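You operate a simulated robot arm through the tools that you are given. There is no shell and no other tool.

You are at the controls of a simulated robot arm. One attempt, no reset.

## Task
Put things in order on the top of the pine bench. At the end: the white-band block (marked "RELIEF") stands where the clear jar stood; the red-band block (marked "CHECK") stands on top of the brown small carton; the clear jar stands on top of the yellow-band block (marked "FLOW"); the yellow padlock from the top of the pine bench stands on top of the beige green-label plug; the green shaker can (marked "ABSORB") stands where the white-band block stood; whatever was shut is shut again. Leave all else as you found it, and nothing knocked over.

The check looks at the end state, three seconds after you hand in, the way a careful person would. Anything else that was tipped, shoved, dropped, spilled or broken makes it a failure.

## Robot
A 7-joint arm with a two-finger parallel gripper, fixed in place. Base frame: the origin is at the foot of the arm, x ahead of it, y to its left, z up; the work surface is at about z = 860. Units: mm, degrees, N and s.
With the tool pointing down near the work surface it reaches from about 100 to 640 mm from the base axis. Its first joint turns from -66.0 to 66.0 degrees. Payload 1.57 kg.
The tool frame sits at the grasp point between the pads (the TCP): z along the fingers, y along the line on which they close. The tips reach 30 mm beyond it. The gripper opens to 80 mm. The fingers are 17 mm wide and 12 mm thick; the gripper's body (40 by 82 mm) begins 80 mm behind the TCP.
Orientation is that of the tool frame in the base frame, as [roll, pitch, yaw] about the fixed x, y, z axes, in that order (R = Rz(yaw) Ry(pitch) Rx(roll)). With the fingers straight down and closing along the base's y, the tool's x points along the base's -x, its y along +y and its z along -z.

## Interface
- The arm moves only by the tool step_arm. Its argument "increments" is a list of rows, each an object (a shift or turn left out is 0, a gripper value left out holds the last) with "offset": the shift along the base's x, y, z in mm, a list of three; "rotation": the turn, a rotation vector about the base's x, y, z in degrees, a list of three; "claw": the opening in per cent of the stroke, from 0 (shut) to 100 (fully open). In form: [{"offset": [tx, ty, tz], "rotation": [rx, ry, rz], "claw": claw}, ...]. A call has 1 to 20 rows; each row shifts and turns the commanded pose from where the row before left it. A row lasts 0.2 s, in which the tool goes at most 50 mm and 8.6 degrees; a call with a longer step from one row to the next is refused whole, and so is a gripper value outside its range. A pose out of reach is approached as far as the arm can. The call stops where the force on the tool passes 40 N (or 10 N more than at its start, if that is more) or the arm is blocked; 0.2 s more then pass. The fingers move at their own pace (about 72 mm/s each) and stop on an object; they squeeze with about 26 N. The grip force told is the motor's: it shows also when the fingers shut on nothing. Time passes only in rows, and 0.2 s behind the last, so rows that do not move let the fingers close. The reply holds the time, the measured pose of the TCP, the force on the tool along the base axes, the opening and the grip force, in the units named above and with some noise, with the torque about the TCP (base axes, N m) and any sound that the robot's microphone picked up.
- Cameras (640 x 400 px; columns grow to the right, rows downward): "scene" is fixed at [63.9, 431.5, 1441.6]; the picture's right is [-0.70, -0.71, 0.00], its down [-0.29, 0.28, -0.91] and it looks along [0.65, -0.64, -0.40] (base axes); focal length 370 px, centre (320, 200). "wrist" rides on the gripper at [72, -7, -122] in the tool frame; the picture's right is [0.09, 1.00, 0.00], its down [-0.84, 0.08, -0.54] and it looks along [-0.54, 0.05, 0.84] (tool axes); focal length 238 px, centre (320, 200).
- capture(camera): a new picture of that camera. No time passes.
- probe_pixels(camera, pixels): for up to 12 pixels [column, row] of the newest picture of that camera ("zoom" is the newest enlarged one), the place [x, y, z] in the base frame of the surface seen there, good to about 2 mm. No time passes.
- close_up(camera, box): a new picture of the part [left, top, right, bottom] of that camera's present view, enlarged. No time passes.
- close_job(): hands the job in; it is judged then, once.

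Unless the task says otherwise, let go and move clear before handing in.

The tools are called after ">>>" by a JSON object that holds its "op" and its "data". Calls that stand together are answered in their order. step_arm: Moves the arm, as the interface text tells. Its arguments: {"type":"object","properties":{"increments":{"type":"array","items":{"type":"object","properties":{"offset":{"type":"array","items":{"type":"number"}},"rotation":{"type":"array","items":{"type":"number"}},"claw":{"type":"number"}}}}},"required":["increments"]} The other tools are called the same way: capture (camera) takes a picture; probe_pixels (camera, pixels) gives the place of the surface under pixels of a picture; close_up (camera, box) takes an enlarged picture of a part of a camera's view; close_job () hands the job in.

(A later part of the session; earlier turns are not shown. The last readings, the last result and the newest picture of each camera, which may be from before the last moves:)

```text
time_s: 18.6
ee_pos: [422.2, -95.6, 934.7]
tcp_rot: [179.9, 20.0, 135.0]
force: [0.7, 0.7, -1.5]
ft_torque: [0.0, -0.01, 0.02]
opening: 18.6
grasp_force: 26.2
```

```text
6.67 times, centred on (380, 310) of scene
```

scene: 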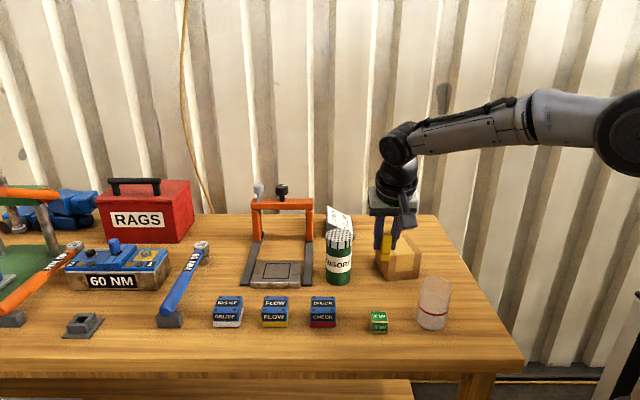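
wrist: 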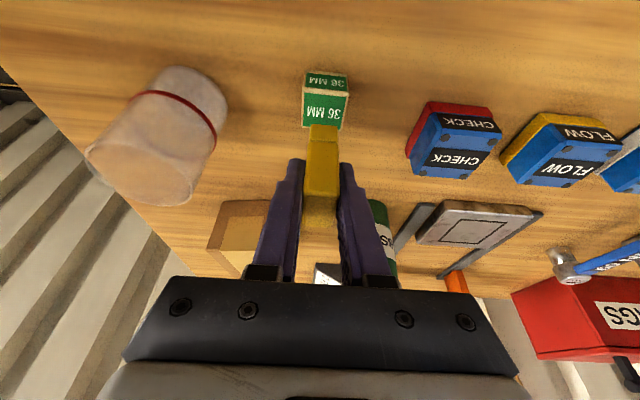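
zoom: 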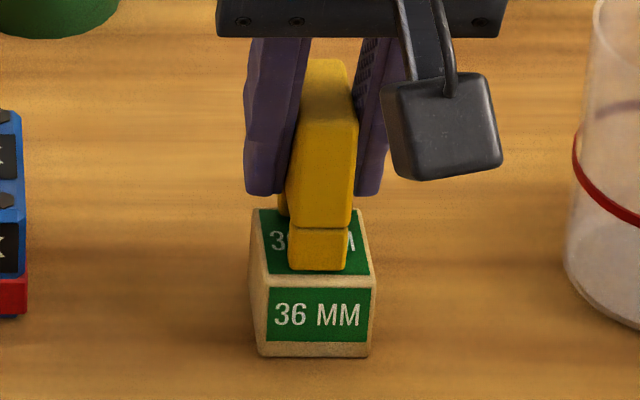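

I'll probe the padlock foot's near face and the plug top in this view to compare directly.

>>> {"op": "close_up", "data": {"camera": "wrist", "box": [270, 70, 370, 150]}}

>>> {"op": "probe_pixels", "data": {"camera": "zoom", "pixels": [[285, 290], [340, 290], [395, 290], [285, 330], [340, 330], [395, 330], [340, 280], [230, 260], [440, 285], [225, 290], [445, 310], [330, 262]]}}

>>> {"op": "close_up", "data": {"camera": "scene", "box": [355, 280, 405, 340]}}

>>> {"op": "probe_pixels", "data": {"camera": "zoom", "pixels": [[295, 260], [340, 260], [318, 240], [318, 275], [270, 280], [365, 285], [260, 215], [365, 225], [318, 315], [295, 235], [345, 235], [285, 205]]}}

```text
5.00 times, centred on (320, 110) of wrist
```

zoom: 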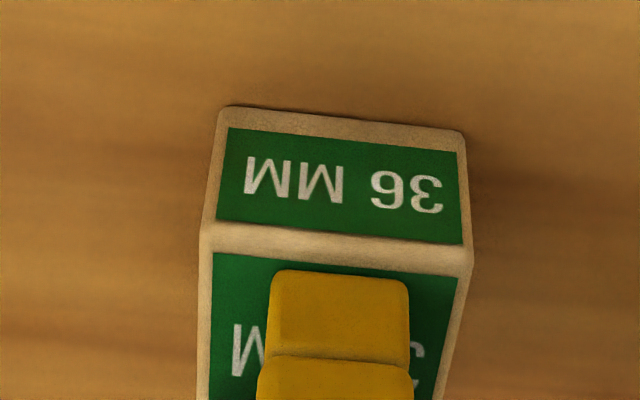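

```text
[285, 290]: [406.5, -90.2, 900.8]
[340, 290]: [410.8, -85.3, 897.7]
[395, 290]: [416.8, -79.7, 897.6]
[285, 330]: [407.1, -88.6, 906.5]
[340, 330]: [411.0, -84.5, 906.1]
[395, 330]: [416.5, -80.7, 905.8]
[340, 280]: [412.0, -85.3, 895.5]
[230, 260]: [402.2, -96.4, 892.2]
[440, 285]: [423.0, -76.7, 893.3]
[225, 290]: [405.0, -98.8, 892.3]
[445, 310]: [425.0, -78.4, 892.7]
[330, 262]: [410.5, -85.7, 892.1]
```

```text
6.67 times, centred on (380, 310) of scene
```

zoom: 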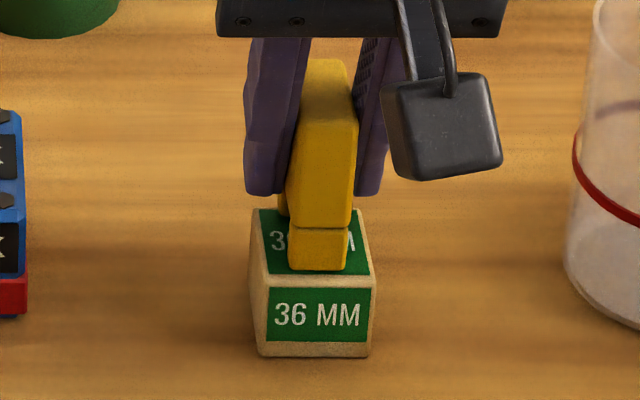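

```text
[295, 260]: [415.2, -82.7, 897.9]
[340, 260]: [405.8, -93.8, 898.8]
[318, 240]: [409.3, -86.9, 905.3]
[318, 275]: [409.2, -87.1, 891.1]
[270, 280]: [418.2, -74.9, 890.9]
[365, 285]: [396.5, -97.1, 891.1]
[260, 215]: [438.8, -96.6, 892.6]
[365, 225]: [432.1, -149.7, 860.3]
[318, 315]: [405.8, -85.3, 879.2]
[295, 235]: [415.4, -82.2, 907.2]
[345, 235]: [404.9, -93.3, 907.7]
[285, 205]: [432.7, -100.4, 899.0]
```

The padlock's near face lies 3.7 mm inside the plug's near face, so it should come back about 1.7 mm to be centred. I'll shift (-1.2,+1.2) and ease down in half-millimetres.

>>> {"op": "step_arm", "data": {"increments": [{"offset": [-0.6, 0.6, 0]}, {"offset": [-0.6, 0.6, 0]}, {"offset": [0, 0, -0.5]}, {"offset": [0, 0, -0.5]}, {}]}}

```text
time_s: 19.8
ee_pos: [421.5, -95.8, 934.0]
tcp_rot: [179.8, 20.2, 135.0]
force: [-0.3, 3.0, 11.4]
ft_torque: [0.16, 0.04, 0.02]
opening: 18.6
grasp_force: 26.1
```

Contact: +11.4 N at z 934. I'll ease up a hair, check the picture, then open.

>>> {"op": "step_arm", "data": {"increments": [{"offset": [0, 0, 0.4]}, {}]}}

>>> {"op": "close_up", "data": {"camera": "wrist", "box": [270, 70, 370, 150]}}

>>> {"op": "close_up", "data": {"camera": "scene", "box": [355, 280, 405, 340]}}

```text
time_s: 20.4
ee_pos: [420.9, -96.5, 934.1]
tcp_rot: [179.9, 20.1, 135.0]
force: [2.1, 2.3, 10.9]
ft_torque: [0.13, -0.11, 0.0]
opening: 18.7
grasp_force: 26.2
```

```text
5.00 times, centred on (320, 110) of wrist
```

zoom: 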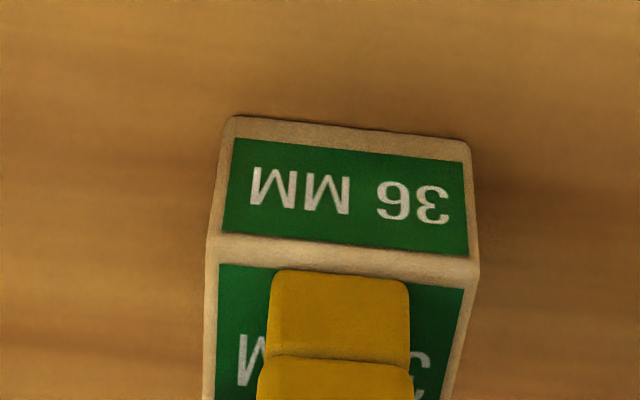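

```text
6.67 times, centred on (380, 310) of scene
```

zoom: 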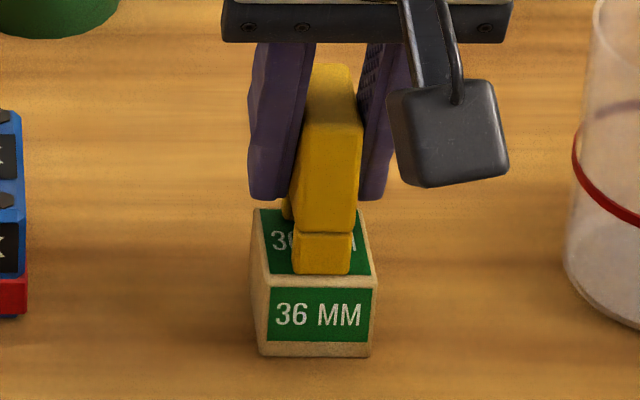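

The foot rests flat on the plug, within its top on all sides. Opening the fingers part way.

>>> {"op": "step_arm", "data": {"increments": [{"offset": [0, 0, 0.4], "claw": 30}, {"claw": 40}, {"claw": 50}, {}, {}]}}

>>> {"op": "close_up", "data": {"camera": "wrist", "box": [240, 70, 400, 195]}}

>>> {"op": "close_up", "data": {"camera": "scene", "box": [355, 280, 405, 340]}}

```text
time_s: 21.6
ee_pos: [421.0, -95.8, 933.3]
tcp_rot: [180.0, 20.0, 135.1]
force: [-0.2, 0.3, 0.3]
ft_torque: [0.01, 0.02, -0.01]
opening: 40.0
grasp_force: 0.1
```

```text
3.20 times, centred on (320, 132) of wrist
```

zoom: 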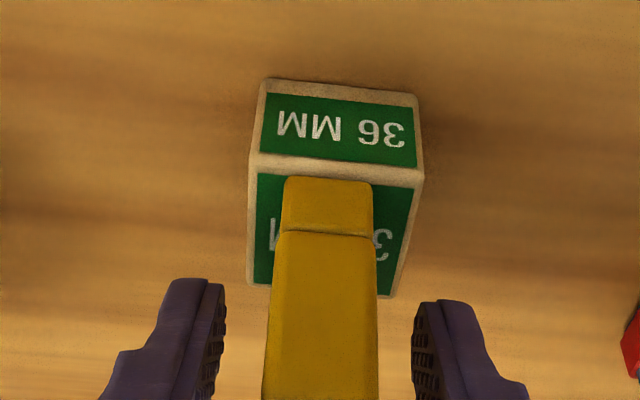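

```text
6.67 times, centred on (380, 310) of scene
```

zoom: 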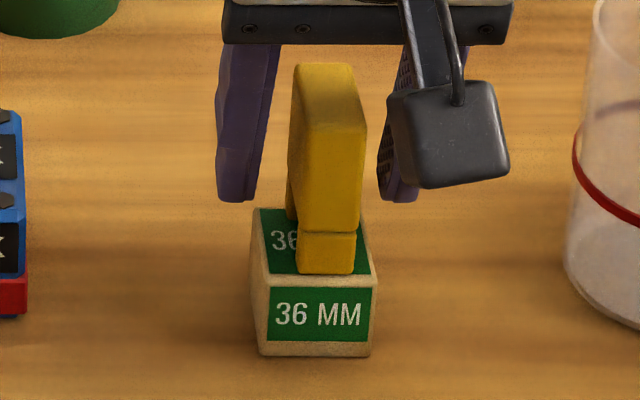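

The padlock stands on the plug with margin on every side. I'll lift straight off, then untilt and move over the CHECK block at (520,-31).

>>> {"op": "step_arm", "data": {"increments": [{"offset": [0, 0, 8]}, {"offset": [0, 0, 20]}, {"offset": [0, 0, 30]}, {"offset": [0, 0, 40]}, {"offset": [0, 0, 20], "claw": 100}, {"offset": [20, 13, 0], "rotation": [3.536, 3.536, 0]}, {"offset": [20, 13, 0], "rotation": [3.536, 3.536, 0]}, {"offset": [20, 13, 0], "rotation": [3.536, 3.536, 0]}, {"offset": [20, 13, 0], "rotation": [3.536, 3.536, 0]}, {"offset": [19, 13, 0]}, {}, {}]}}

>>> {"op": "capture", "data": {"camera": "wrist"}}

>>> {"op": "capture", "data": {"camera": "scene"}}

```text
time_s: 24.2
ee_pos: [521.8, -34.1, 1055.3]
tcp_rot: [180.0, 0.0, 134.9]
force: [-0.4, 0.8, -1.3]
ft_torque: [0.02, -0.01, -0.02]
opening: 79.9
grasp_force: 0.2
```

```text
taken
```

wrist: 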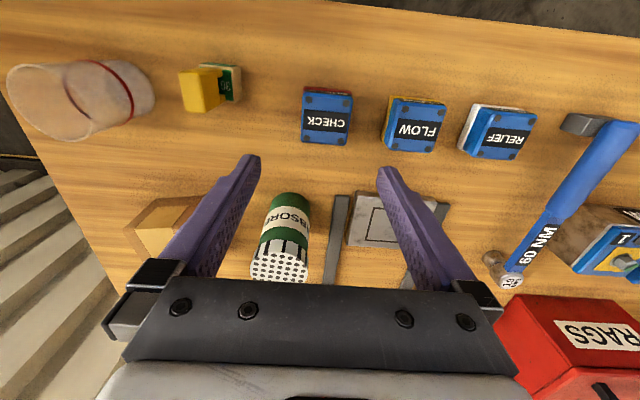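

```text
taken
```

scene: 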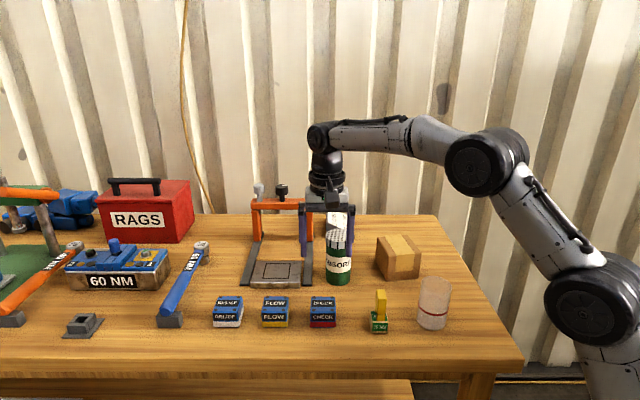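

From (522,-34,1055) all the blocks are in view in the wrist picture, CHECK at (326,115). I'll probe its top and base corners precisely.

>>> {"op": "close_up", "data": {"camera": "wrist", "box": [280, 70, 380, 160]}}

>>> {"op": "probe_pixels", "data": {"camera": "zoom", "pixels": [[265, 115], [385, 120], [378, 268], [252, 262], [320, 195], [260, 80], [390, 90], [320, 85], [240, 200], [400, 200], [320, 300], [395, 105]]}}

>>> {"op": "close_up", "data": {"camera": "wrist", "box": [370, 70, 550, 180]}}

>>> {"op": "probe_pixels", "data": {"camera": "zoom", "pixels": [[120, 110], [285, 120], [240, 285], [60, 275], [395, 135], [590, 155], [515, 310], [345, 300], [165, 195], [460, 220], [330, 210], [120, 90]]}}

```text
4.44 times, centred on (330, 115) of wrist
```

zoom: 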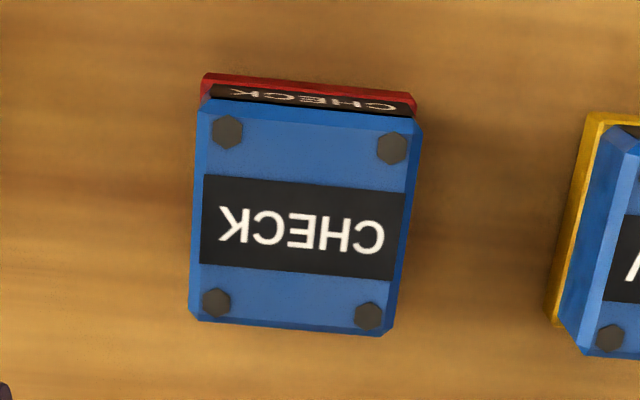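

```text
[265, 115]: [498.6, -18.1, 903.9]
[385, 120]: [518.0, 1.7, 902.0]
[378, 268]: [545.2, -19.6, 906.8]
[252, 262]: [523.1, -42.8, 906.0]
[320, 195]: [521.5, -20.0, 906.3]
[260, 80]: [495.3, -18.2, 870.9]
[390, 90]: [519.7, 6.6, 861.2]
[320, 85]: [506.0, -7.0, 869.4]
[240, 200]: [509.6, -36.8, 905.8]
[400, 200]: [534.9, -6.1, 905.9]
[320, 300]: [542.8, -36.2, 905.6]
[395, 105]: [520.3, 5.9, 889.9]
```

```text
3.56 times, centred on (460, 125) of wrist
```

zoom: 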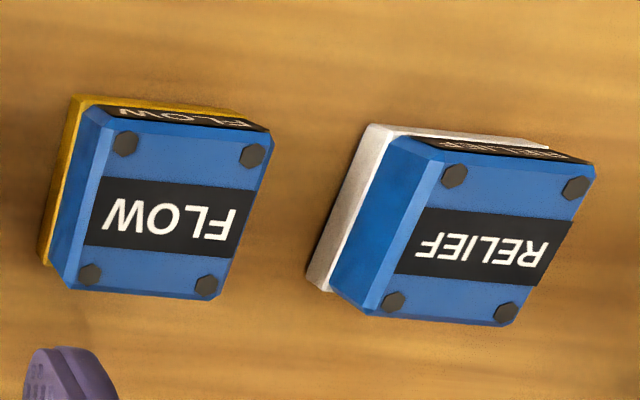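

```text
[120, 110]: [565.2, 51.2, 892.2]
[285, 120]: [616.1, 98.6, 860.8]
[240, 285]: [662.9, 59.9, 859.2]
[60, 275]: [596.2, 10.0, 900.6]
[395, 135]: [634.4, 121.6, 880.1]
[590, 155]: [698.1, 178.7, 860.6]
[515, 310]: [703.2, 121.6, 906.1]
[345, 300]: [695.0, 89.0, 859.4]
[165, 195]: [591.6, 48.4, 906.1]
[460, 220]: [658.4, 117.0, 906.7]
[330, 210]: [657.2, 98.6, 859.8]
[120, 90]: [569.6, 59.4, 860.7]
```

I'll re-probe using the true corners seen in the enlargements (CHECK top about (205,105), (418,125), (390,330), (193,312)).

>>> {"op": "close_up", "data": {"camera": "wrist", "box": [280, 70, 380, 160]}}

>>> {"op": "probe_pixels", "data": {"camera": "zoom", "pixels": [[214, 112], [404, 130], [382, 326], [202, 310], [300, 215], [208, 78], [412, 98], [310, 82], [194, 200], [412, 220], [190, 312], [392, 333]]}}

>>> {"op": "close_up", "data": {"camera": "wrist", "box": [370, 70, 550, 180]}}

>>> {"op": "probe_pixels", "data": {"camera": "zoom", "pixels": [[115, 120], [262, 142], [215, 295], [82, 280], [170, 210], [430, 150], [585, 180], [508, 320], [385, 302], [490, 240], [78, 100], [375, 130]]}}

```text
4.44 times, centred on (330, 115) of wrist
```

zoom: 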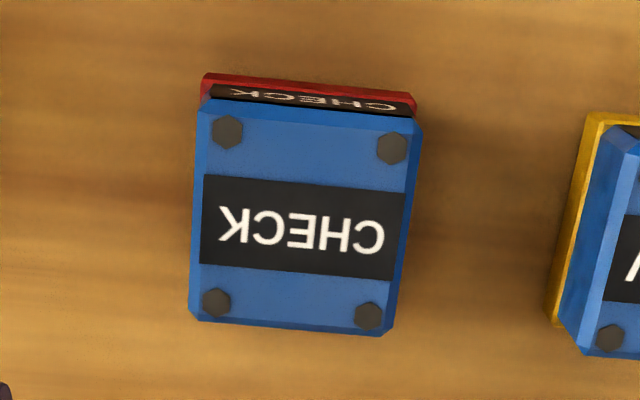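

```text
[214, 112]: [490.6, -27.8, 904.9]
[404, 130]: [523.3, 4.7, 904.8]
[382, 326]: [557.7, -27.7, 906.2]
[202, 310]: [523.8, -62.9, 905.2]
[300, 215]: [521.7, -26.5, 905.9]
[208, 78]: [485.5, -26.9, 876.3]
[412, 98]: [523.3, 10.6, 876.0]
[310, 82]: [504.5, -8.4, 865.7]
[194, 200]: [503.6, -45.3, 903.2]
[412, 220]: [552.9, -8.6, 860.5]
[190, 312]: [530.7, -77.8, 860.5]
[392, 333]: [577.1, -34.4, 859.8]
```

```text
3.56 times, centred on (460, 125) of wrist
```

zoom: 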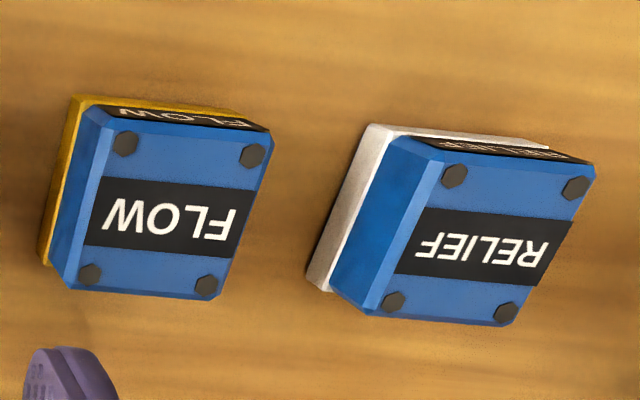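

```text
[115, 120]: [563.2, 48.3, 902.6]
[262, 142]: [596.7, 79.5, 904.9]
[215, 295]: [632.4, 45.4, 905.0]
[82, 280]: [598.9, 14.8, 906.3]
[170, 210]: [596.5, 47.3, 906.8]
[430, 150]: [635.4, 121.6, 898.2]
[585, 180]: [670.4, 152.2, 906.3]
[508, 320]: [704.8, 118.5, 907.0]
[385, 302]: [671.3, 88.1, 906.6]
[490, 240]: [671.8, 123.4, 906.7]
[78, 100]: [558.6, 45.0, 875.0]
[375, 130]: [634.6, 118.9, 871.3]
```

CHECK's top centre averages (522,-29.7) at exactly 45°; FLOW (596,46), RELIEF (669.5,119.5). I'll go down over CHECK to z 950 and check alignment.

>>> {"op": "step_arm", "data": {"increments": [{"offset": [0.2, 4.2, -20]}, {"offset": [0, 0, -35]}, {"offset": [0, 0, -30]}, {"offset": [0, 0, -20]}, {}, {}]}}

>>> {"op": "capture", "data": {"camera": "wrist"}}

>>> {"op": "close_up", "data": {"camera": "scene", "box": [260, 220, 400, 340]}}

```text
time_s: 25.6
ee_pos: [521.8, -28.5, 949.4]
tcp_rot: [179.9, 0.0, 134.9]
force: [-0.1, 0.0, -0.7]
ft_torque: [0.0, 0.01, 0.02]
opening: 79.9
grasp_force: 0.0
```

```text
taken
```

wrist: 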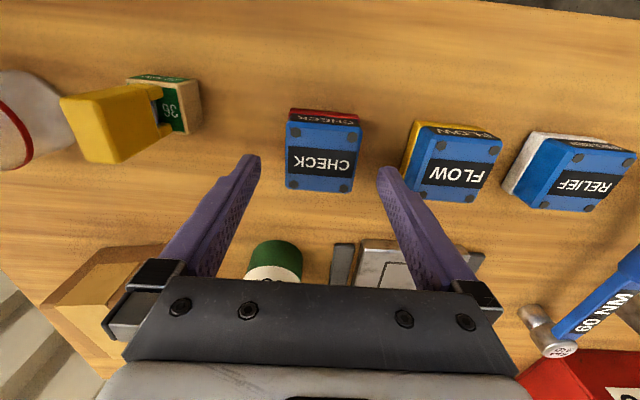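

```text
3.33 times, centred on (330, 280) of scene
```

zoom: 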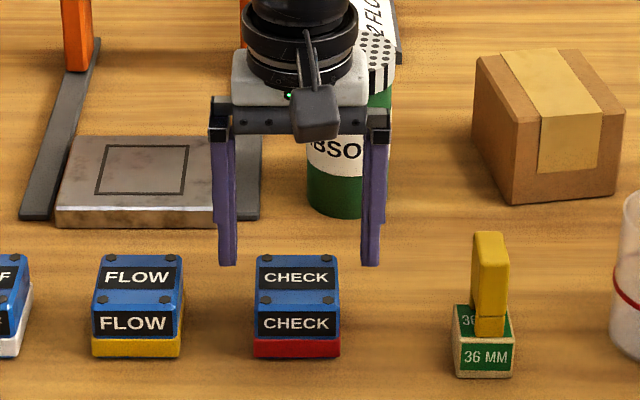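

CHECK sits centred between the fingers (wrist px 287-362). I'll descend to z 911, so the tips stay just above the red band, and look.

>>> {"op": "step_arm", "data": {"increments": [{"offset": [0, -0.5, -15]}, {"offset": [0, 0, -15]}, {"offset": [0, 0, -8]}, {}, {}]}}

>>> {"op": "capture", "data": {"camera": "wrist"}}

>>> {"op": "close_up", "data": {"camera": "scene", "box": [270, 240, 370, 340]}}

```text
time_s: 26.8
ee_pos: [521.2, -27.8, 910.2]
tcp_rot: [-180.0, 0.1, 135.1]
force: [-0.1, -0.8, 0.5]
ft_torque: [-0.01, 0.03, 0.03]
opening: 79.9
grasp_force: 0.0
```

```text
taken
```

wrist: 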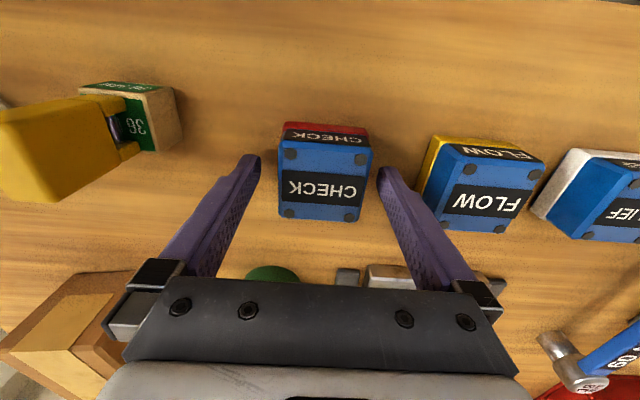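

```text
4.00 times, centred on (320, 290) of scene
```

zoom: 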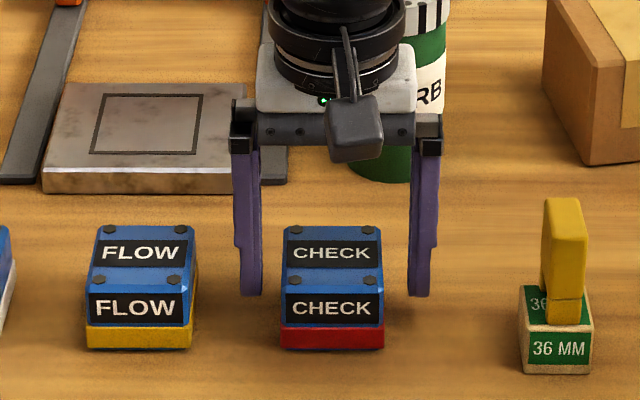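

The block is about 2 mm off towards +u (left finger in the scene view). I'll shift (1.5,1.5) and close.

>>> {"op": "step_arm", "data": {"increments": [{"offset": [1.5, 1.5, 0]}, {"claw": 50}, {"claw": 40}, {"claw": 0}, {}, {}]}}

>>> {"op": "capture", "data": {"camera": "wrist"}}

```text
time_s: 28.2
ee_pos: [522.5, -27.7, 911.0]
tcp_rot: [180.0, -0.1, 135.1]
force: [-0.8, -0.5, 1.4]
ft_torque: [-0.06, 0.12, 0.01]
opening: 54.7
grasp_force: 25.9
```

```text
taken
```

wrist: 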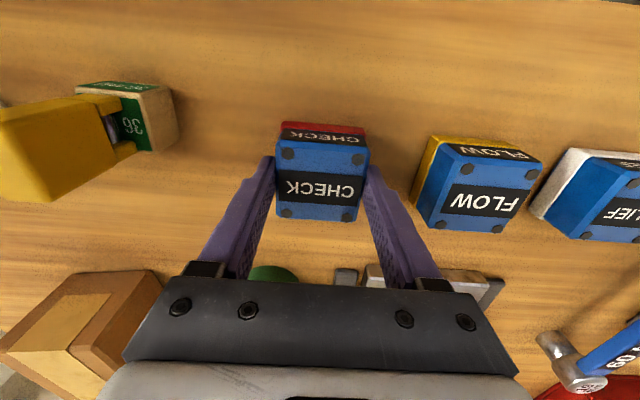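

It closed at 54.7 mm, which is the band width, so the tips may only be catching the top of the red band. I'll enlarge to see where they touch.

>>> {"op": "close_up", "data": {"camera": "scene", "box": [295, 280, 350, 340]}}

>>> {"op": "close_up", "data": {"camera": "wrist", "box": [250, 100, 400, 230]}}

```text
6.67 times, centred on (322, 310) of scene
```

zoom: 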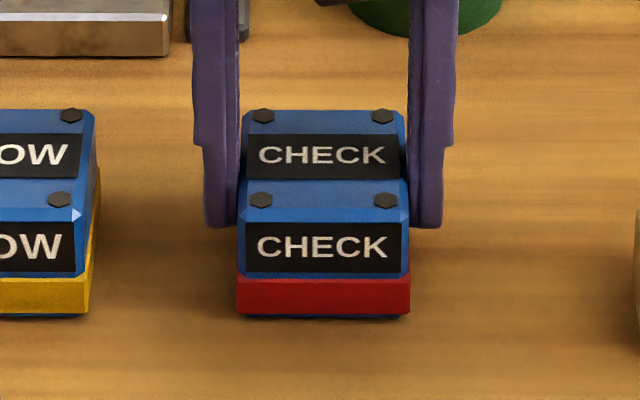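

```text
3.08 times, centred on (325, 165) of wrist
```

zoom: 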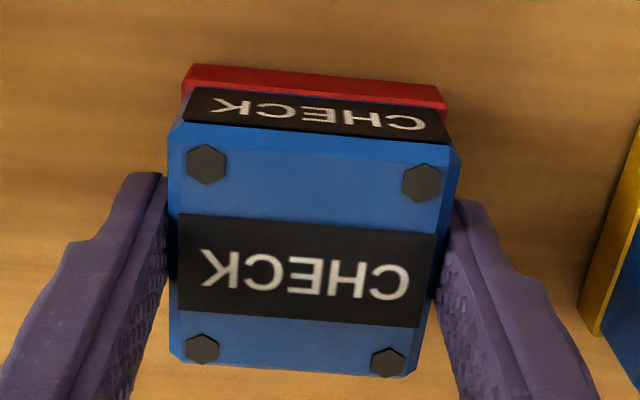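

The tips end just above the band and hold the blue body's flat sides, a good 20 mm of overlap. I'll lift gently and check.

>>> {"op": "step_arm", "data": {"increments": [{"offset": [0, 0, 4]}, {"offset": [0, 0, 8]}, {"offset": [0, 0, 12]}, {}, {}]}}

>>> {"op": "close_up", "data": {"camera": "scene", "box": [290, 260, 360, 340]}}

```text
time_s: 29.4
ee_pos: [520.4, -25.6, 932.4]
tcp_rot: [180.0, 0.0, 135.0]
force: [0.4, -0.1, -2.8]
ft_torque: [0.0, -0.01, 0.03]
opening: 54.8
grasp_force: 26.2
```

```text
5.00 times, centred on (325, 300) of scene
```

zoom: 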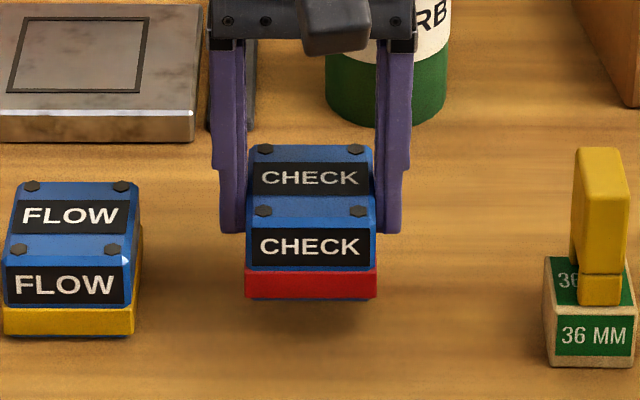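

CHECK is held level with about 2.8 N of weight. I'll lift to about 1050 and carry it over to the carton, keeping clear of the can.

>>> {"op": "step_arm", "data": {"increments": [{"offset": [0, 0, 20]}, {"offset": [0, 0, 30]}, {"offset": [0, 0, 35]}, {"offset": [0, 0, 33]}, {"offset": [-8, -20, 0]}, {"offset": [-14, -36, 0]}, {"offset": [-14, -36, 0]}, {"offset": [-14, -36, 0]}, {"offset": [8, -36, 0]}, {"offset": [12, -36, 0]}, {"offset": [12, -36, 0]}, {"offset": [12, -30, 0]}, {"offset": [2, -12, 0]}, {}, {}]}}

>>> {"op": "capture", "data": {"camera": "wrist"}}

>>> {"op": "capture", "data": {"camera": "scene"}}

```text
time_s: 32.6
ee_pos: [517.6, -301.9, 1050.4]
tcp_rot: [180.0, 0.0, 135.0]
force: [0.1, -0.7, -4.0]
ft_torque: [0.02, 0.03, -0.02]
opening: 54.7
grasp_force: 26.1
```

```text
taken
```

wrist: 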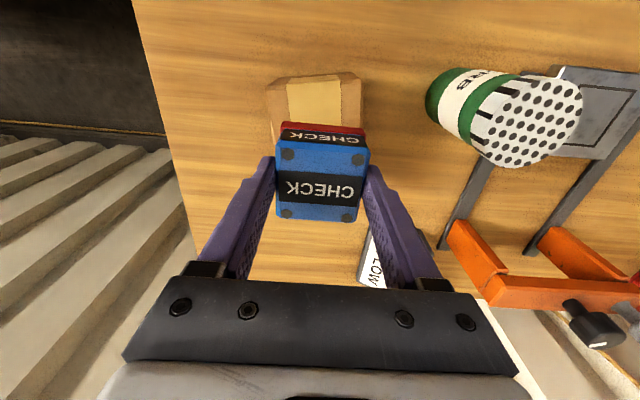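

```text
taken
```

scene: 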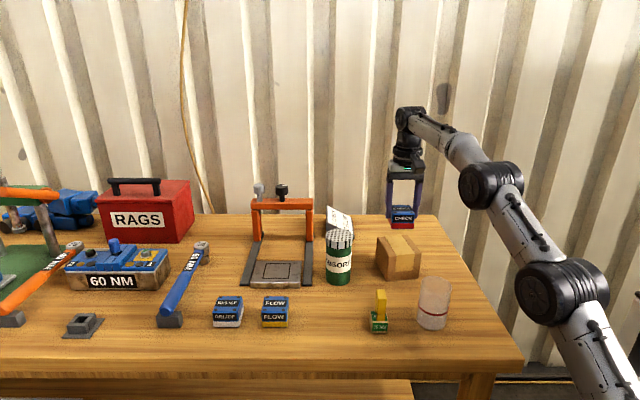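

Now above the carton. I'll re-measure the carton's top from the scene view, and the held block's underside relative to it.

>>> {"op": "close_up", "data": {"camera": "scene", "box": [360, 190, 440, 290]}}

>>> {"op": "probe_pixels", "data": {"camera": "zoom", "pixels": [[205, 195], [330, 180], [400, 262], [255, 282], [300, 220], [230, 235], [325, 272], [360, 215], [260, 190]]}}

>>> {"op": "close_up", "data": {"camera": "wrist", "box": [250, 60, 390, 170]}}

>>> {"op": "probe_pixels", "data": {"camera": "zoom", "pixels": [[110, 110], [470, 95], [200, 100], [400, 95], [150, 180], [440, 180], [290, 150], [470, 200], [130, 220]]}}

```text
4.00 times, centred on (400, 240) of scene
```

zoom: 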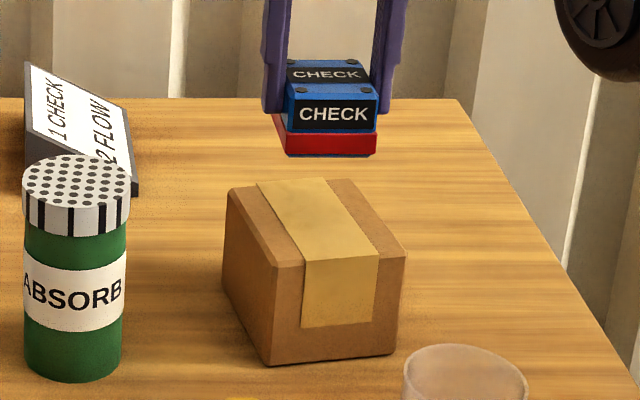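

```text
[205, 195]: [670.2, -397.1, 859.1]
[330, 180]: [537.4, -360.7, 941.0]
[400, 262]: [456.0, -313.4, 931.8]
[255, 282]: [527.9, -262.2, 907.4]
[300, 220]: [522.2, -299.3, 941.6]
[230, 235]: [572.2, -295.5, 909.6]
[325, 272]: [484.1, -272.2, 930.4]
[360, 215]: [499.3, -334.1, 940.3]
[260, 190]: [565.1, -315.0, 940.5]
```

```text
3.64 times, centred on (320, 115) of wrist
```

zoom: 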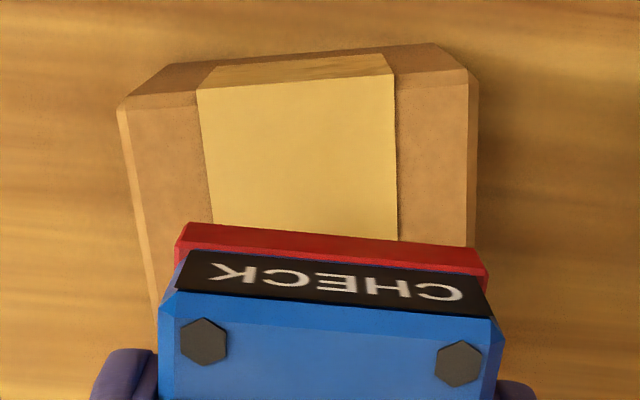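

```text
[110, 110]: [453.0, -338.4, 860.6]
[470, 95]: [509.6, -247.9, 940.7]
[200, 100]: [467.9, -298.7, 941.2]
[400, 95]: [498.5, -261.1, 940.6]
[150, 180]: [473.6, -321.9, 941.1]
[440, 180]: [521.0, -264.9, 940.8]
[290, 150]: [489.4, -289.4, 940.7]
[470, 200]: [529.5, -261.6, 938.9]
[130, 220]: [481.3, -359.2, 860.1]
```

The carton top (z 940.7) centres at (517,-308) with its sides near 55°. I'll turn the block 8° to match, shift (-1.3,-5.4), and lower to just above contact (TCP about 995).

>>> {"op": "step_arm", "data": {"increments": [{"offset": [-0.7, -2.7, 0], "rotation": [0, 0, 4]}, {"offset": [-0.6, -2.7, 0], "rotation": [0, 0, 4]}, {"offset": [0, 0, -15]}, {"offset": [0, 0, -20]}, {"offset": [0, 0, -14]}, {"offset": [0, 0, -5]}, {}, {}]}}

>>> {"op": "close_up", "data": {"camera": "scene", "box": [360, 190, 440, 290]}}

>>> {"op": "capture", "data": {"camera": "wrist"}}

```text
time_s: 34.4
ee_pos: [516.8, -310.7, 997.5]
tcp_rot: [-180.0, 0.0, 143.1]
force: [-0.6, -0.4, -3.9]
ft_torque: [0.02, 0.0, -0.03]
opening: 54.6
grasp_force: 25.8
```

```text
4.00 times, centred on (400, 240) of scene
```

zoom: 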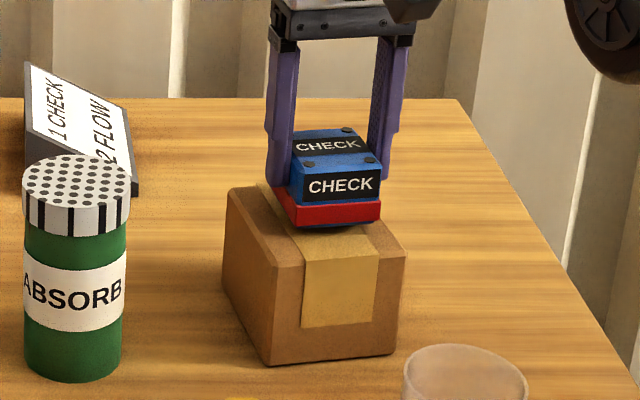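

```text
taken
```

wrist: 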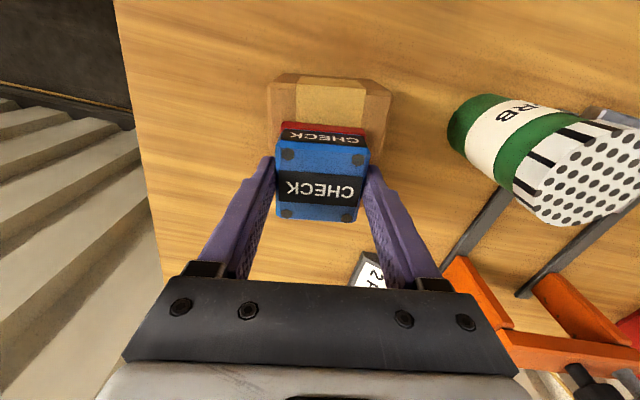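

Well placed over the carton with roughly 15-20 mm margin each side. Lowering slowly to contact.

>>> {"op": "step_arm", "data": {"increments": [{"offset": [0, 0, -2]}, {"offset": [0, 0, -2]}, {"offset": [0, 0, -0.7]}, {"offset": [0, 0, -0.5]}, {}]}}

```text
time_s: 35.6
ee_pos: [517.1, -308.9, 992.0]
tcp_rot: [-180.0, -0.2, 142.9]
force: [0.3, 0.4, -3.5]
ft_torque: [0.01, 0.01, 0.01]
opening: 54.7
grasp_force: 26.0
```

No contact yet at z 992 (force still -3.5 N). Continuing in half-millimetres.

>>> {"op": "step_arm", "data": {"increments": [{"offset": [0, 0, -0.5]}, {"offset": [0, 0, -0.5]}, {}]}}

>>> {"op": "close_up", "data": {"camera": "scene", "box": [370, 210, 430, 280]}}

```text
time_s: 36.4
ee_pos: [516.0, -309.4, 991.8]
tcp_rot: [-180.0, -0.1, 143.0]
force: [0.3, 0.1, -3.4]
ft_torque: [0.0, -0.02, 0.07]
opening: 54.7
grasp_force: 26.3
```

```text
5.71 times, centred on (400, 245) of scene
```

zoom: 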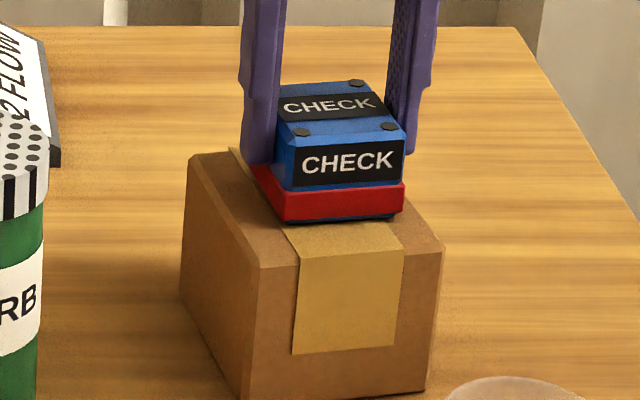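

>>> {"op": "step_arm", "data": {"increments": [{"offset": [0, 0, -0.5]}, {"offset": [0, 0, -0.5]}, {}]}}

```text
time_s: 37.2
ee_pos: [515.9, -309.1, 990.3]
tcp_rot: [-180.0, 0.0, 143.0]
force: [-0.2, 0.0, -3.6]
ft_torque: [-0.02, 0.04, 0.01]
opening: 54.6
grasp_force: 25.8
```

Still no contact at z 990.3 and force -3.6 N; I'll keep easing down by half-millimetres.

>>> {"op": "step_arm", "data": {"increments": [{"offset": [0, 0, -0.5]}, {"offset": [0, 0, -0.5]}, {}]}}

```text
time_s: 38.0
ee_pos: [517.5, -308.7, 990.4]
tcp_rot: [-180.0, 0.0, 143.0]
force: [-3.3, 0.6, 3.2]
ft_torque: [0.08, 0.31, 0.0]
opening: 54.6
grasp_force: 25.5
```

Contact now (force up to +3.2 N). I'll open the fingers gently and look.

>>> {"op": "step_arm", "data": {"increments": [{"claw": 72}, {"claw": 80}, {"claw": 95}, {}, {}]}}

>>> {"op": "close_up", "data": {"camera": "scene", "box": [360, 200, 440, 290]}}

>>> {"op": "capture", "data": {"camera": "wrist"}}

```text
time_s: 39.2
ee_pos: [517.3, -308.8, 989.9]
tcp_rot: [-180.0, 0.0, 143.1]
force: [0.0, 0.6, 0.4]
ft_torque: [0.01, -0.03, 0.0]
opening: 75.9
grasp_force: 0.2
```

```text
4.44 times, centred on (400, 245) of scene
```

zoom: 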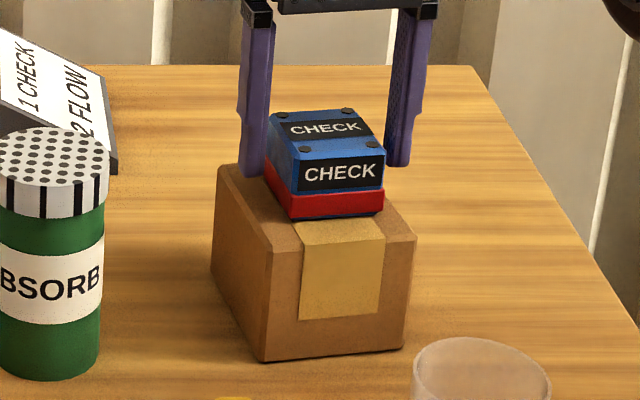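

```text
taken
```

wrist: 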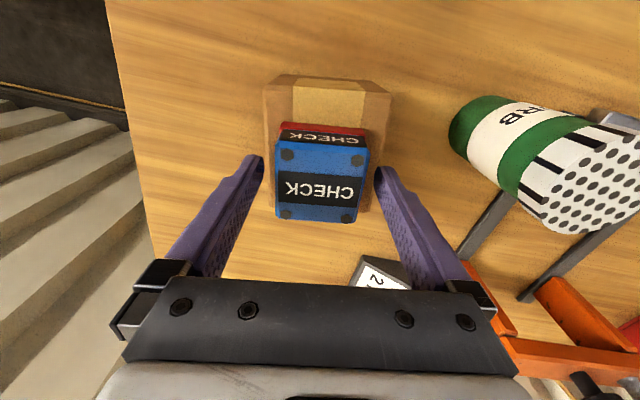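

CHECK stands squarely on the carton. I'll lift off, swing back towards the block row turning the gripper by +82° on the way, so its fingers will close across RELIEF's front and back faces.

>>> {"op": "step_arm", "data": {"increments": [{"offset": [0, 0, 10]}, {"offset": [0, 0, 25]}, {"offset": [0, 0, 25], "claw": 100}, {"offset": [0, 20, 0], "rotation": [0, 0, 8.2]}, {"offset": [0, 36, 0], "rotation": [0, 0, 8.2]}, {"offset": [0, 36, 0], "rotation": [0, 0, 8.2]}, {"offset": [0, 36, 0], "rotation": [0, 0, 8.2]}, {"offset": [3, 36, 0], "rotation": [0, 0, 8.2]}, {"offset": [4, 36, 0], "rotation": [0, 0, 8.2]}, {"offset": [4, 36, 0], "rotation": [0, 0, 8.2]}, {"offset": [4, 36, 0], "rotation": [0, 0, 8.2]}, {"offset": [4, 36, 0], "rotation": [0, 0, 8.2]}, {"offset": [4, 20, 0], "rotation": [0, 0, 8.2]}, {}, {}]}}

>>> {"op": "capture", "data": {"camera": "wrist"}}

>>> {"op": "capture", "data": {"camera": "scene"}}

```text
time_s: 42.4
ee_pos: [537.7, 18.3, 1049.1]
tcp_rot: [-180.0, -0.1, -135.0]
force: [-0.5, -0.3, 0.4]
ft_torque: [0.0, 0.0, 0.01]
opening: 79.9
grasp_force: 0.1
```

```text
taken
```

wrist: 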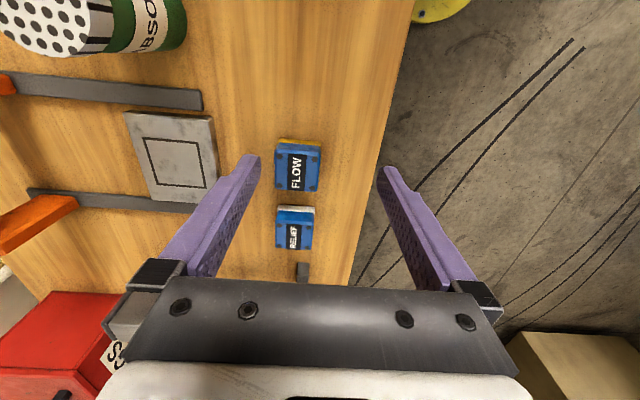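

```text
taken
```

scene: 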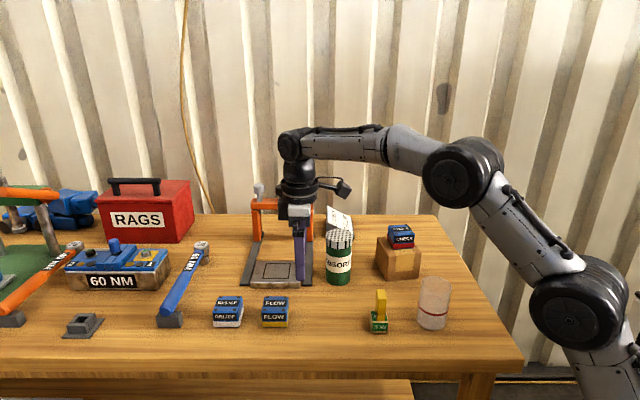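

In the wrist view RELIEF is at (295,228), FLOW at (298,165), a fixture rail ends near (200,207) and the wrench rest is at (302,270). I'll probe those obstacles and RELIEF's corners.

>>> {"op": "close_up", "data": {"camera": "wrist", "box": [180, 130, 380, 290]}}

>>> {"op": "probe_pixels", "data": {"camera": "zoom", "pixels": [[270, 240], [375, 240], [372, 355], [268, 350], [320, 300], [60, 185], [50, 215], [90, 205], [350, 370], [320, 225], [230, 300], [420, 300]]}}

>>> {"op": "close_up", "data": {"camera": "scene", "box": [140, 230, 320, 345]}}

>>> {"op": "probe_pixels", "data": {"camera": "zoom", "pixels": [[145, 335], [75, 335], [150, 300], [120, 270], [180, 150], [245, 55], [375, 195], [420, 185], [330, 170], [220, 120], [145, 345], [360, 205]]}}

```text
2.50 times, centred on (280, 210) of wrist
```

zoom: 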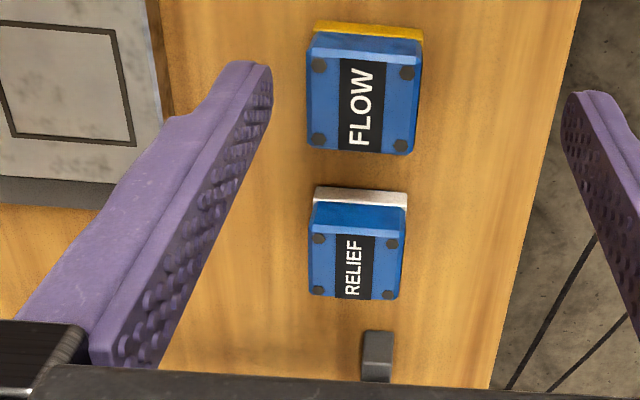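

```text
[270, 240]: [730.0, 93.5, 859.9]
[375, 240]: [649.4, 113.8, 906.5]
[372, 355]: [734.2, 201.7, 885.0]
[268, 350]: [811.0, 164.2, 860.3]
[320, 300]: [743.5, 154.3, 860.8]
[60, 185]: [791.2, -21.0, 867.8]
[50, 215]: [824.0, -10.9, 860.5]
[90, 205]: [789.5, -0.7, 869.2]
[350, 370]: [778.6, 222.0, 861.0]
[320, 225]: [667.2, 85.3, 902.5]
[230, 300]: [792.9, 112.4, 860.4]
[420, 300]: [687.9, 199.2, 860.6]
```

```text
3.48 times, centred on (230, 288) of scene
```

zoom: 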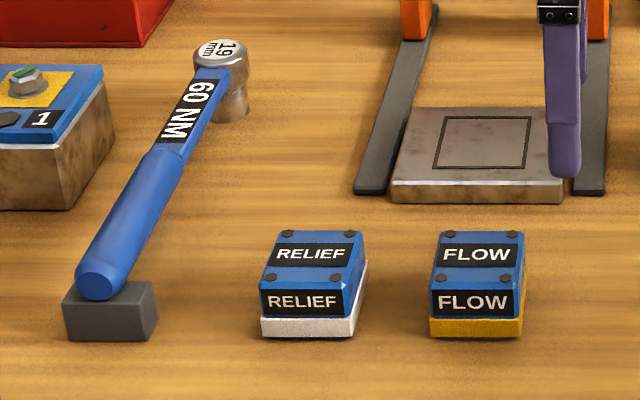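

```text
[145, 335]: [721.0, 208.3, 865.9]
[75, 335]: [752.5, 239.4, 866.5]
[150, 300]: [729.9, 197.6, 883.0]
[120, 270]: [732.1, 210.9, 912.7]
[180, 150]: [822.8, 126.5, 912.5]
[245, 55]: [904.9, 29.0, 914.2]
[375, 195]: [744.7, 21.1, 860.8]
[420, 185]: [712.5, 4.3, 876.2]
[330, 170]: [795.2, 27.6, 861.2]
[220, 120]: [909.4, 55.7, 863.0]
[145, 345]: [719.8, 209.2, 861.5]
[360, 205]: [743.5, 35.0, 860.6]
```

Clearances are ample: the rail end is 118 mm behind RELIEF and the wrench rest about 97 mm to its side. I'll tilt 25° along the row while moving to above RELIEF at z about 990.

>>> {"op": "step_arm", "data": {"increments": [{"offset": [10, 7, -10], "rotation": [3.536, -3.536, 0]}, {"offset": [20, 15, -12], "rotation": [3.536, -3.536, 0]}, {"offset": [25, 18, -12], "rotation": [3.536, -3.536, 0]}, {"offset": [25, 20, -12], "rotation": [3.536, -3.536, 0]}, {"offset": [25, 20, -10], "rotation": [3.536, -3.536, 0]}, {"offset": [15, 12, -5]}, {}, {}]}}

>>> {"op": "capture", "data": {"camera": "wrist"}}

>>> {"op": "close_up", "data": {"camera": "scene", "box": [160, 200, 320, 345]}}

```text
time_s: 44.2
ee_pos: [660.2, 109.9, 986.7]
tcp_rot: [-180.0, 25.0, -135.0]
force: [0.4, 0.1, -0.6]
ft_torque: [0.0, 0.0, 0.0]
opening: 80.0
grasp_force: 0.1
```

```text
taken
```

wrist: 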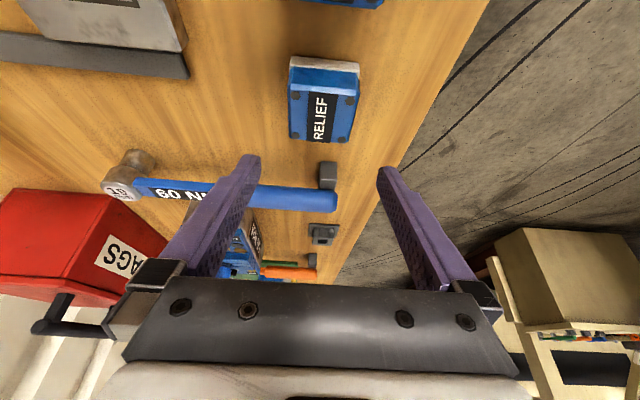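

```text
2.76 times, centred on (240, 272) of scene
```

zoom: 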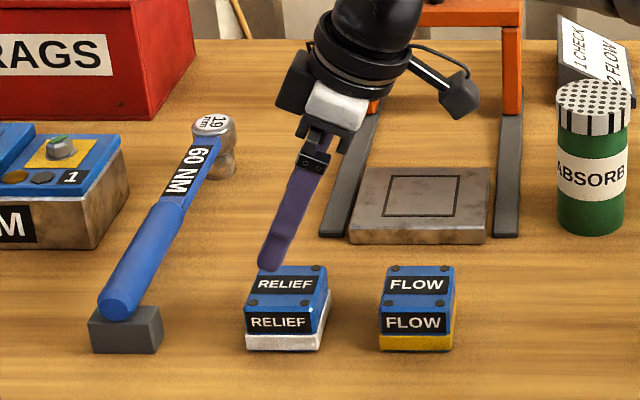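

The tilted pose is reached at (660,110,987), with RELIEF at wrist px (289-360, 57-142), centred between the fingers. I'll probe its corners here.

>>> {"op": "close_up", "data": {"camera": "wrist", "box": [260, 40, 400, 150]}}

>>> {"op": "probe_pixels", "data": {"camera": "zoom", "pixels": [[205, 165], [410, 170], [385, 345], [200, 330], [300, 250], [215, 80], [410, 100], [205, 110], [415, 130], [310, 95], [310, 130]]}}

```text
3.64 times, centred on (330, 95) of wrist
```

zoom: 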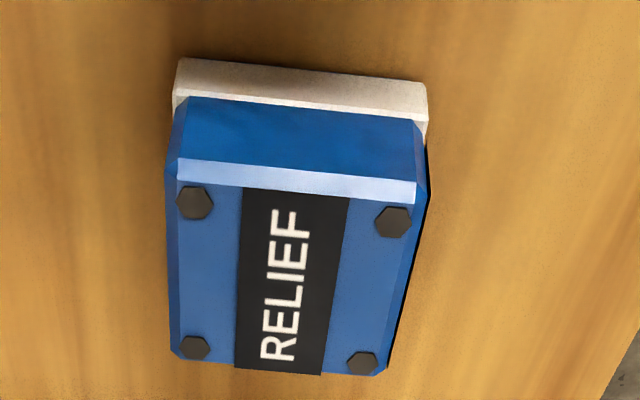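

```text
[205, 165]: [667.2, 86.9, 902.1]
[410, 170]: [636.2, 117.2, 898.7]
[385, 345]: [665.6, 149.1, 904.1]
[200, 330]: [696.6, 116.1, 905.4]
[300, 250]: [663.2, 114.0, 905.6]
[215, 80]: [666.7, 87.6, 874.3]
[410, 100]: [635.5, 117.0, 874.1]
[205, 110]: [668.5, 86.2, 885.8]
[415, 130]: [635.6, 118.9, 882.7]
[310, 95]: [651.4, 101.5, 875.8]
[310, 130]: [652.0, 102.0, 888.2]
```

RELIEF's centre comes out at about (671,119.5). I'll shift (5.4,3.8), descend to z 912, and check.

>>> {"op": "step_arm", "data": {"increments": [{"offset": [2.7, 1.9, -15]}, {"offset": [2.7, 1.9, -20]}, {"offset": [0, 0, -20]}, {"offset": [0, 0, -14]}, {"offset": [0, 0, -5.5]}, {}, {}]}}

>>> {"op": "capture", "data": {"camera": "wrist"}}

>>> {"op": "close_up", "data": {"camera": "scene", "box": [170, 250, 290, 350]}}

```text
time_s: 45.8
ee_pos: [667.3, 114.6, 913.2]
tcp_rot: [179.9, 25.0, -135.0]
force: [0.0, 0.7, 0.1]
ft_torque: [-0.01, -0.03, -0.02]
opening: 80.1
grasp_force: 0.0
```

```text
taken
```

wrist: 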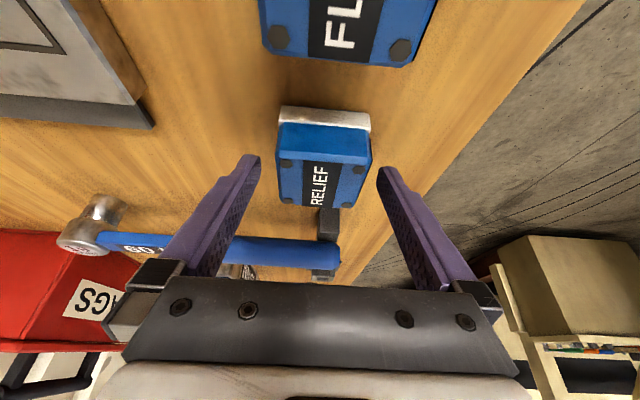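

```text
4.00 times, centred on (230, 300) of scene
```

zoom: 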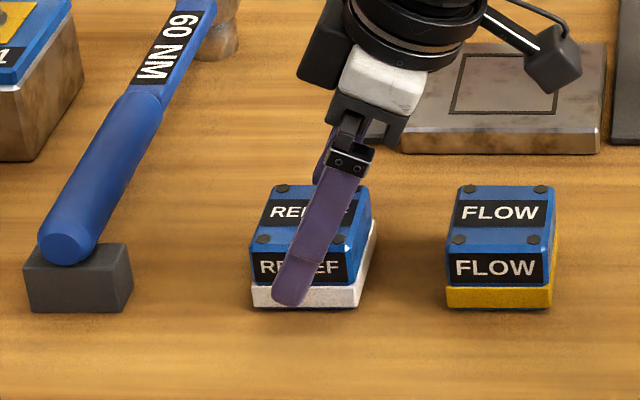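

The fingers straddle RELIEF, front finger at scene zoom (290,300) just clear of its face. I'll nudge (-1,+1) and close.

>>> {"op": "step_arm", "data": {"increments": [{"offset": [-1, 1, 0]}, {"claw": 75}, {"claw": 60}, {"claw": 0}, {}, {}]}}

>>> {"op": "close_up", "data": {"camera": "scene", "box": [170, 250, 290, 350]}}

>>> {"op": "capture", "data": {"camera": "wrist"}}

```text
time_s: 47.2
ee_pos: [664.6, 114.4, 914.3]
tcp_rot: [-179.9, 24.9, -135.0]
force: [0.1, -1.7, 0.5]
ft_torque: [-0.05, -0.15, -0.01]
opening: 54.8
grasp_force: 25.9
```

```text
4.00 times, centred on (230, 300) of scene
```

zoom: 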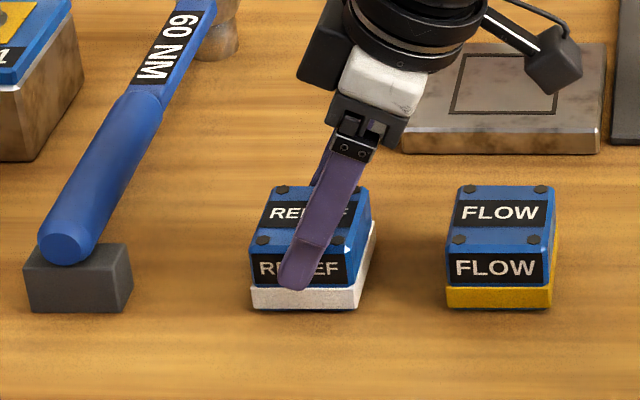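

```text
taken
```

wrist: 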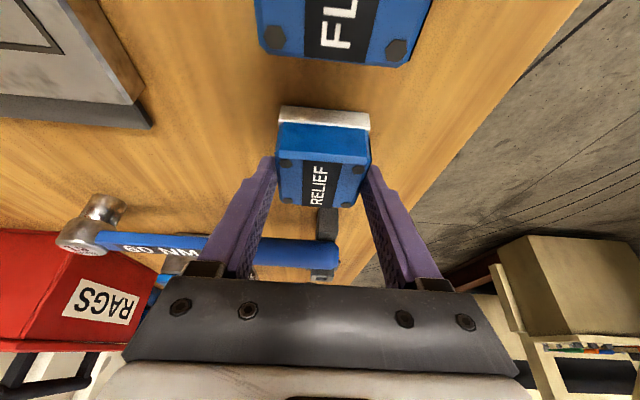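

RELIEF is gripped at 54.8 mm with 25.9 N. I'll lift a little and check it stays level.

>>> {"op": "step_arm", "data": {"increments": [{"offset": [0, 0, 4]}, {"offset": [0, 0, 10]}, {"offset": [0, 0, 14]}, {}, {}]}}

>>> {"op": "close_up", "data": {"camera": "scene", "box": [170, 250, 290, 350]}}

```text
time_s: 48.4
ee_pos: [664.0, 116.3, 942.2]
tcp_rot: [180.0, 25.0, -135.1]
force: [-0.6, -0.8, -4.0]
ft_torque: [-0.04, 0.02, -0.02]
opening: 54.7
grasp_force: 26.0
```

```text
4.00 times, centred on (230, 300) of scene
```

zoom: 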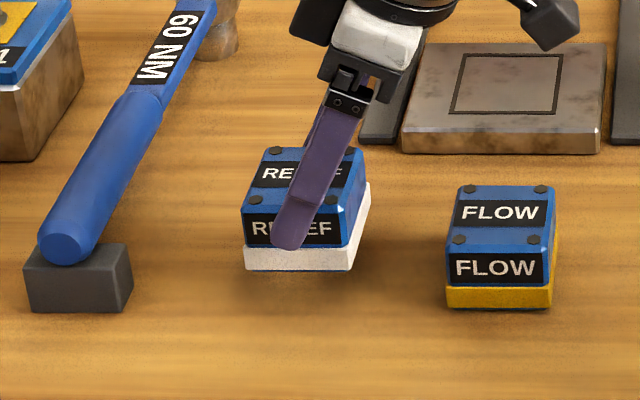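

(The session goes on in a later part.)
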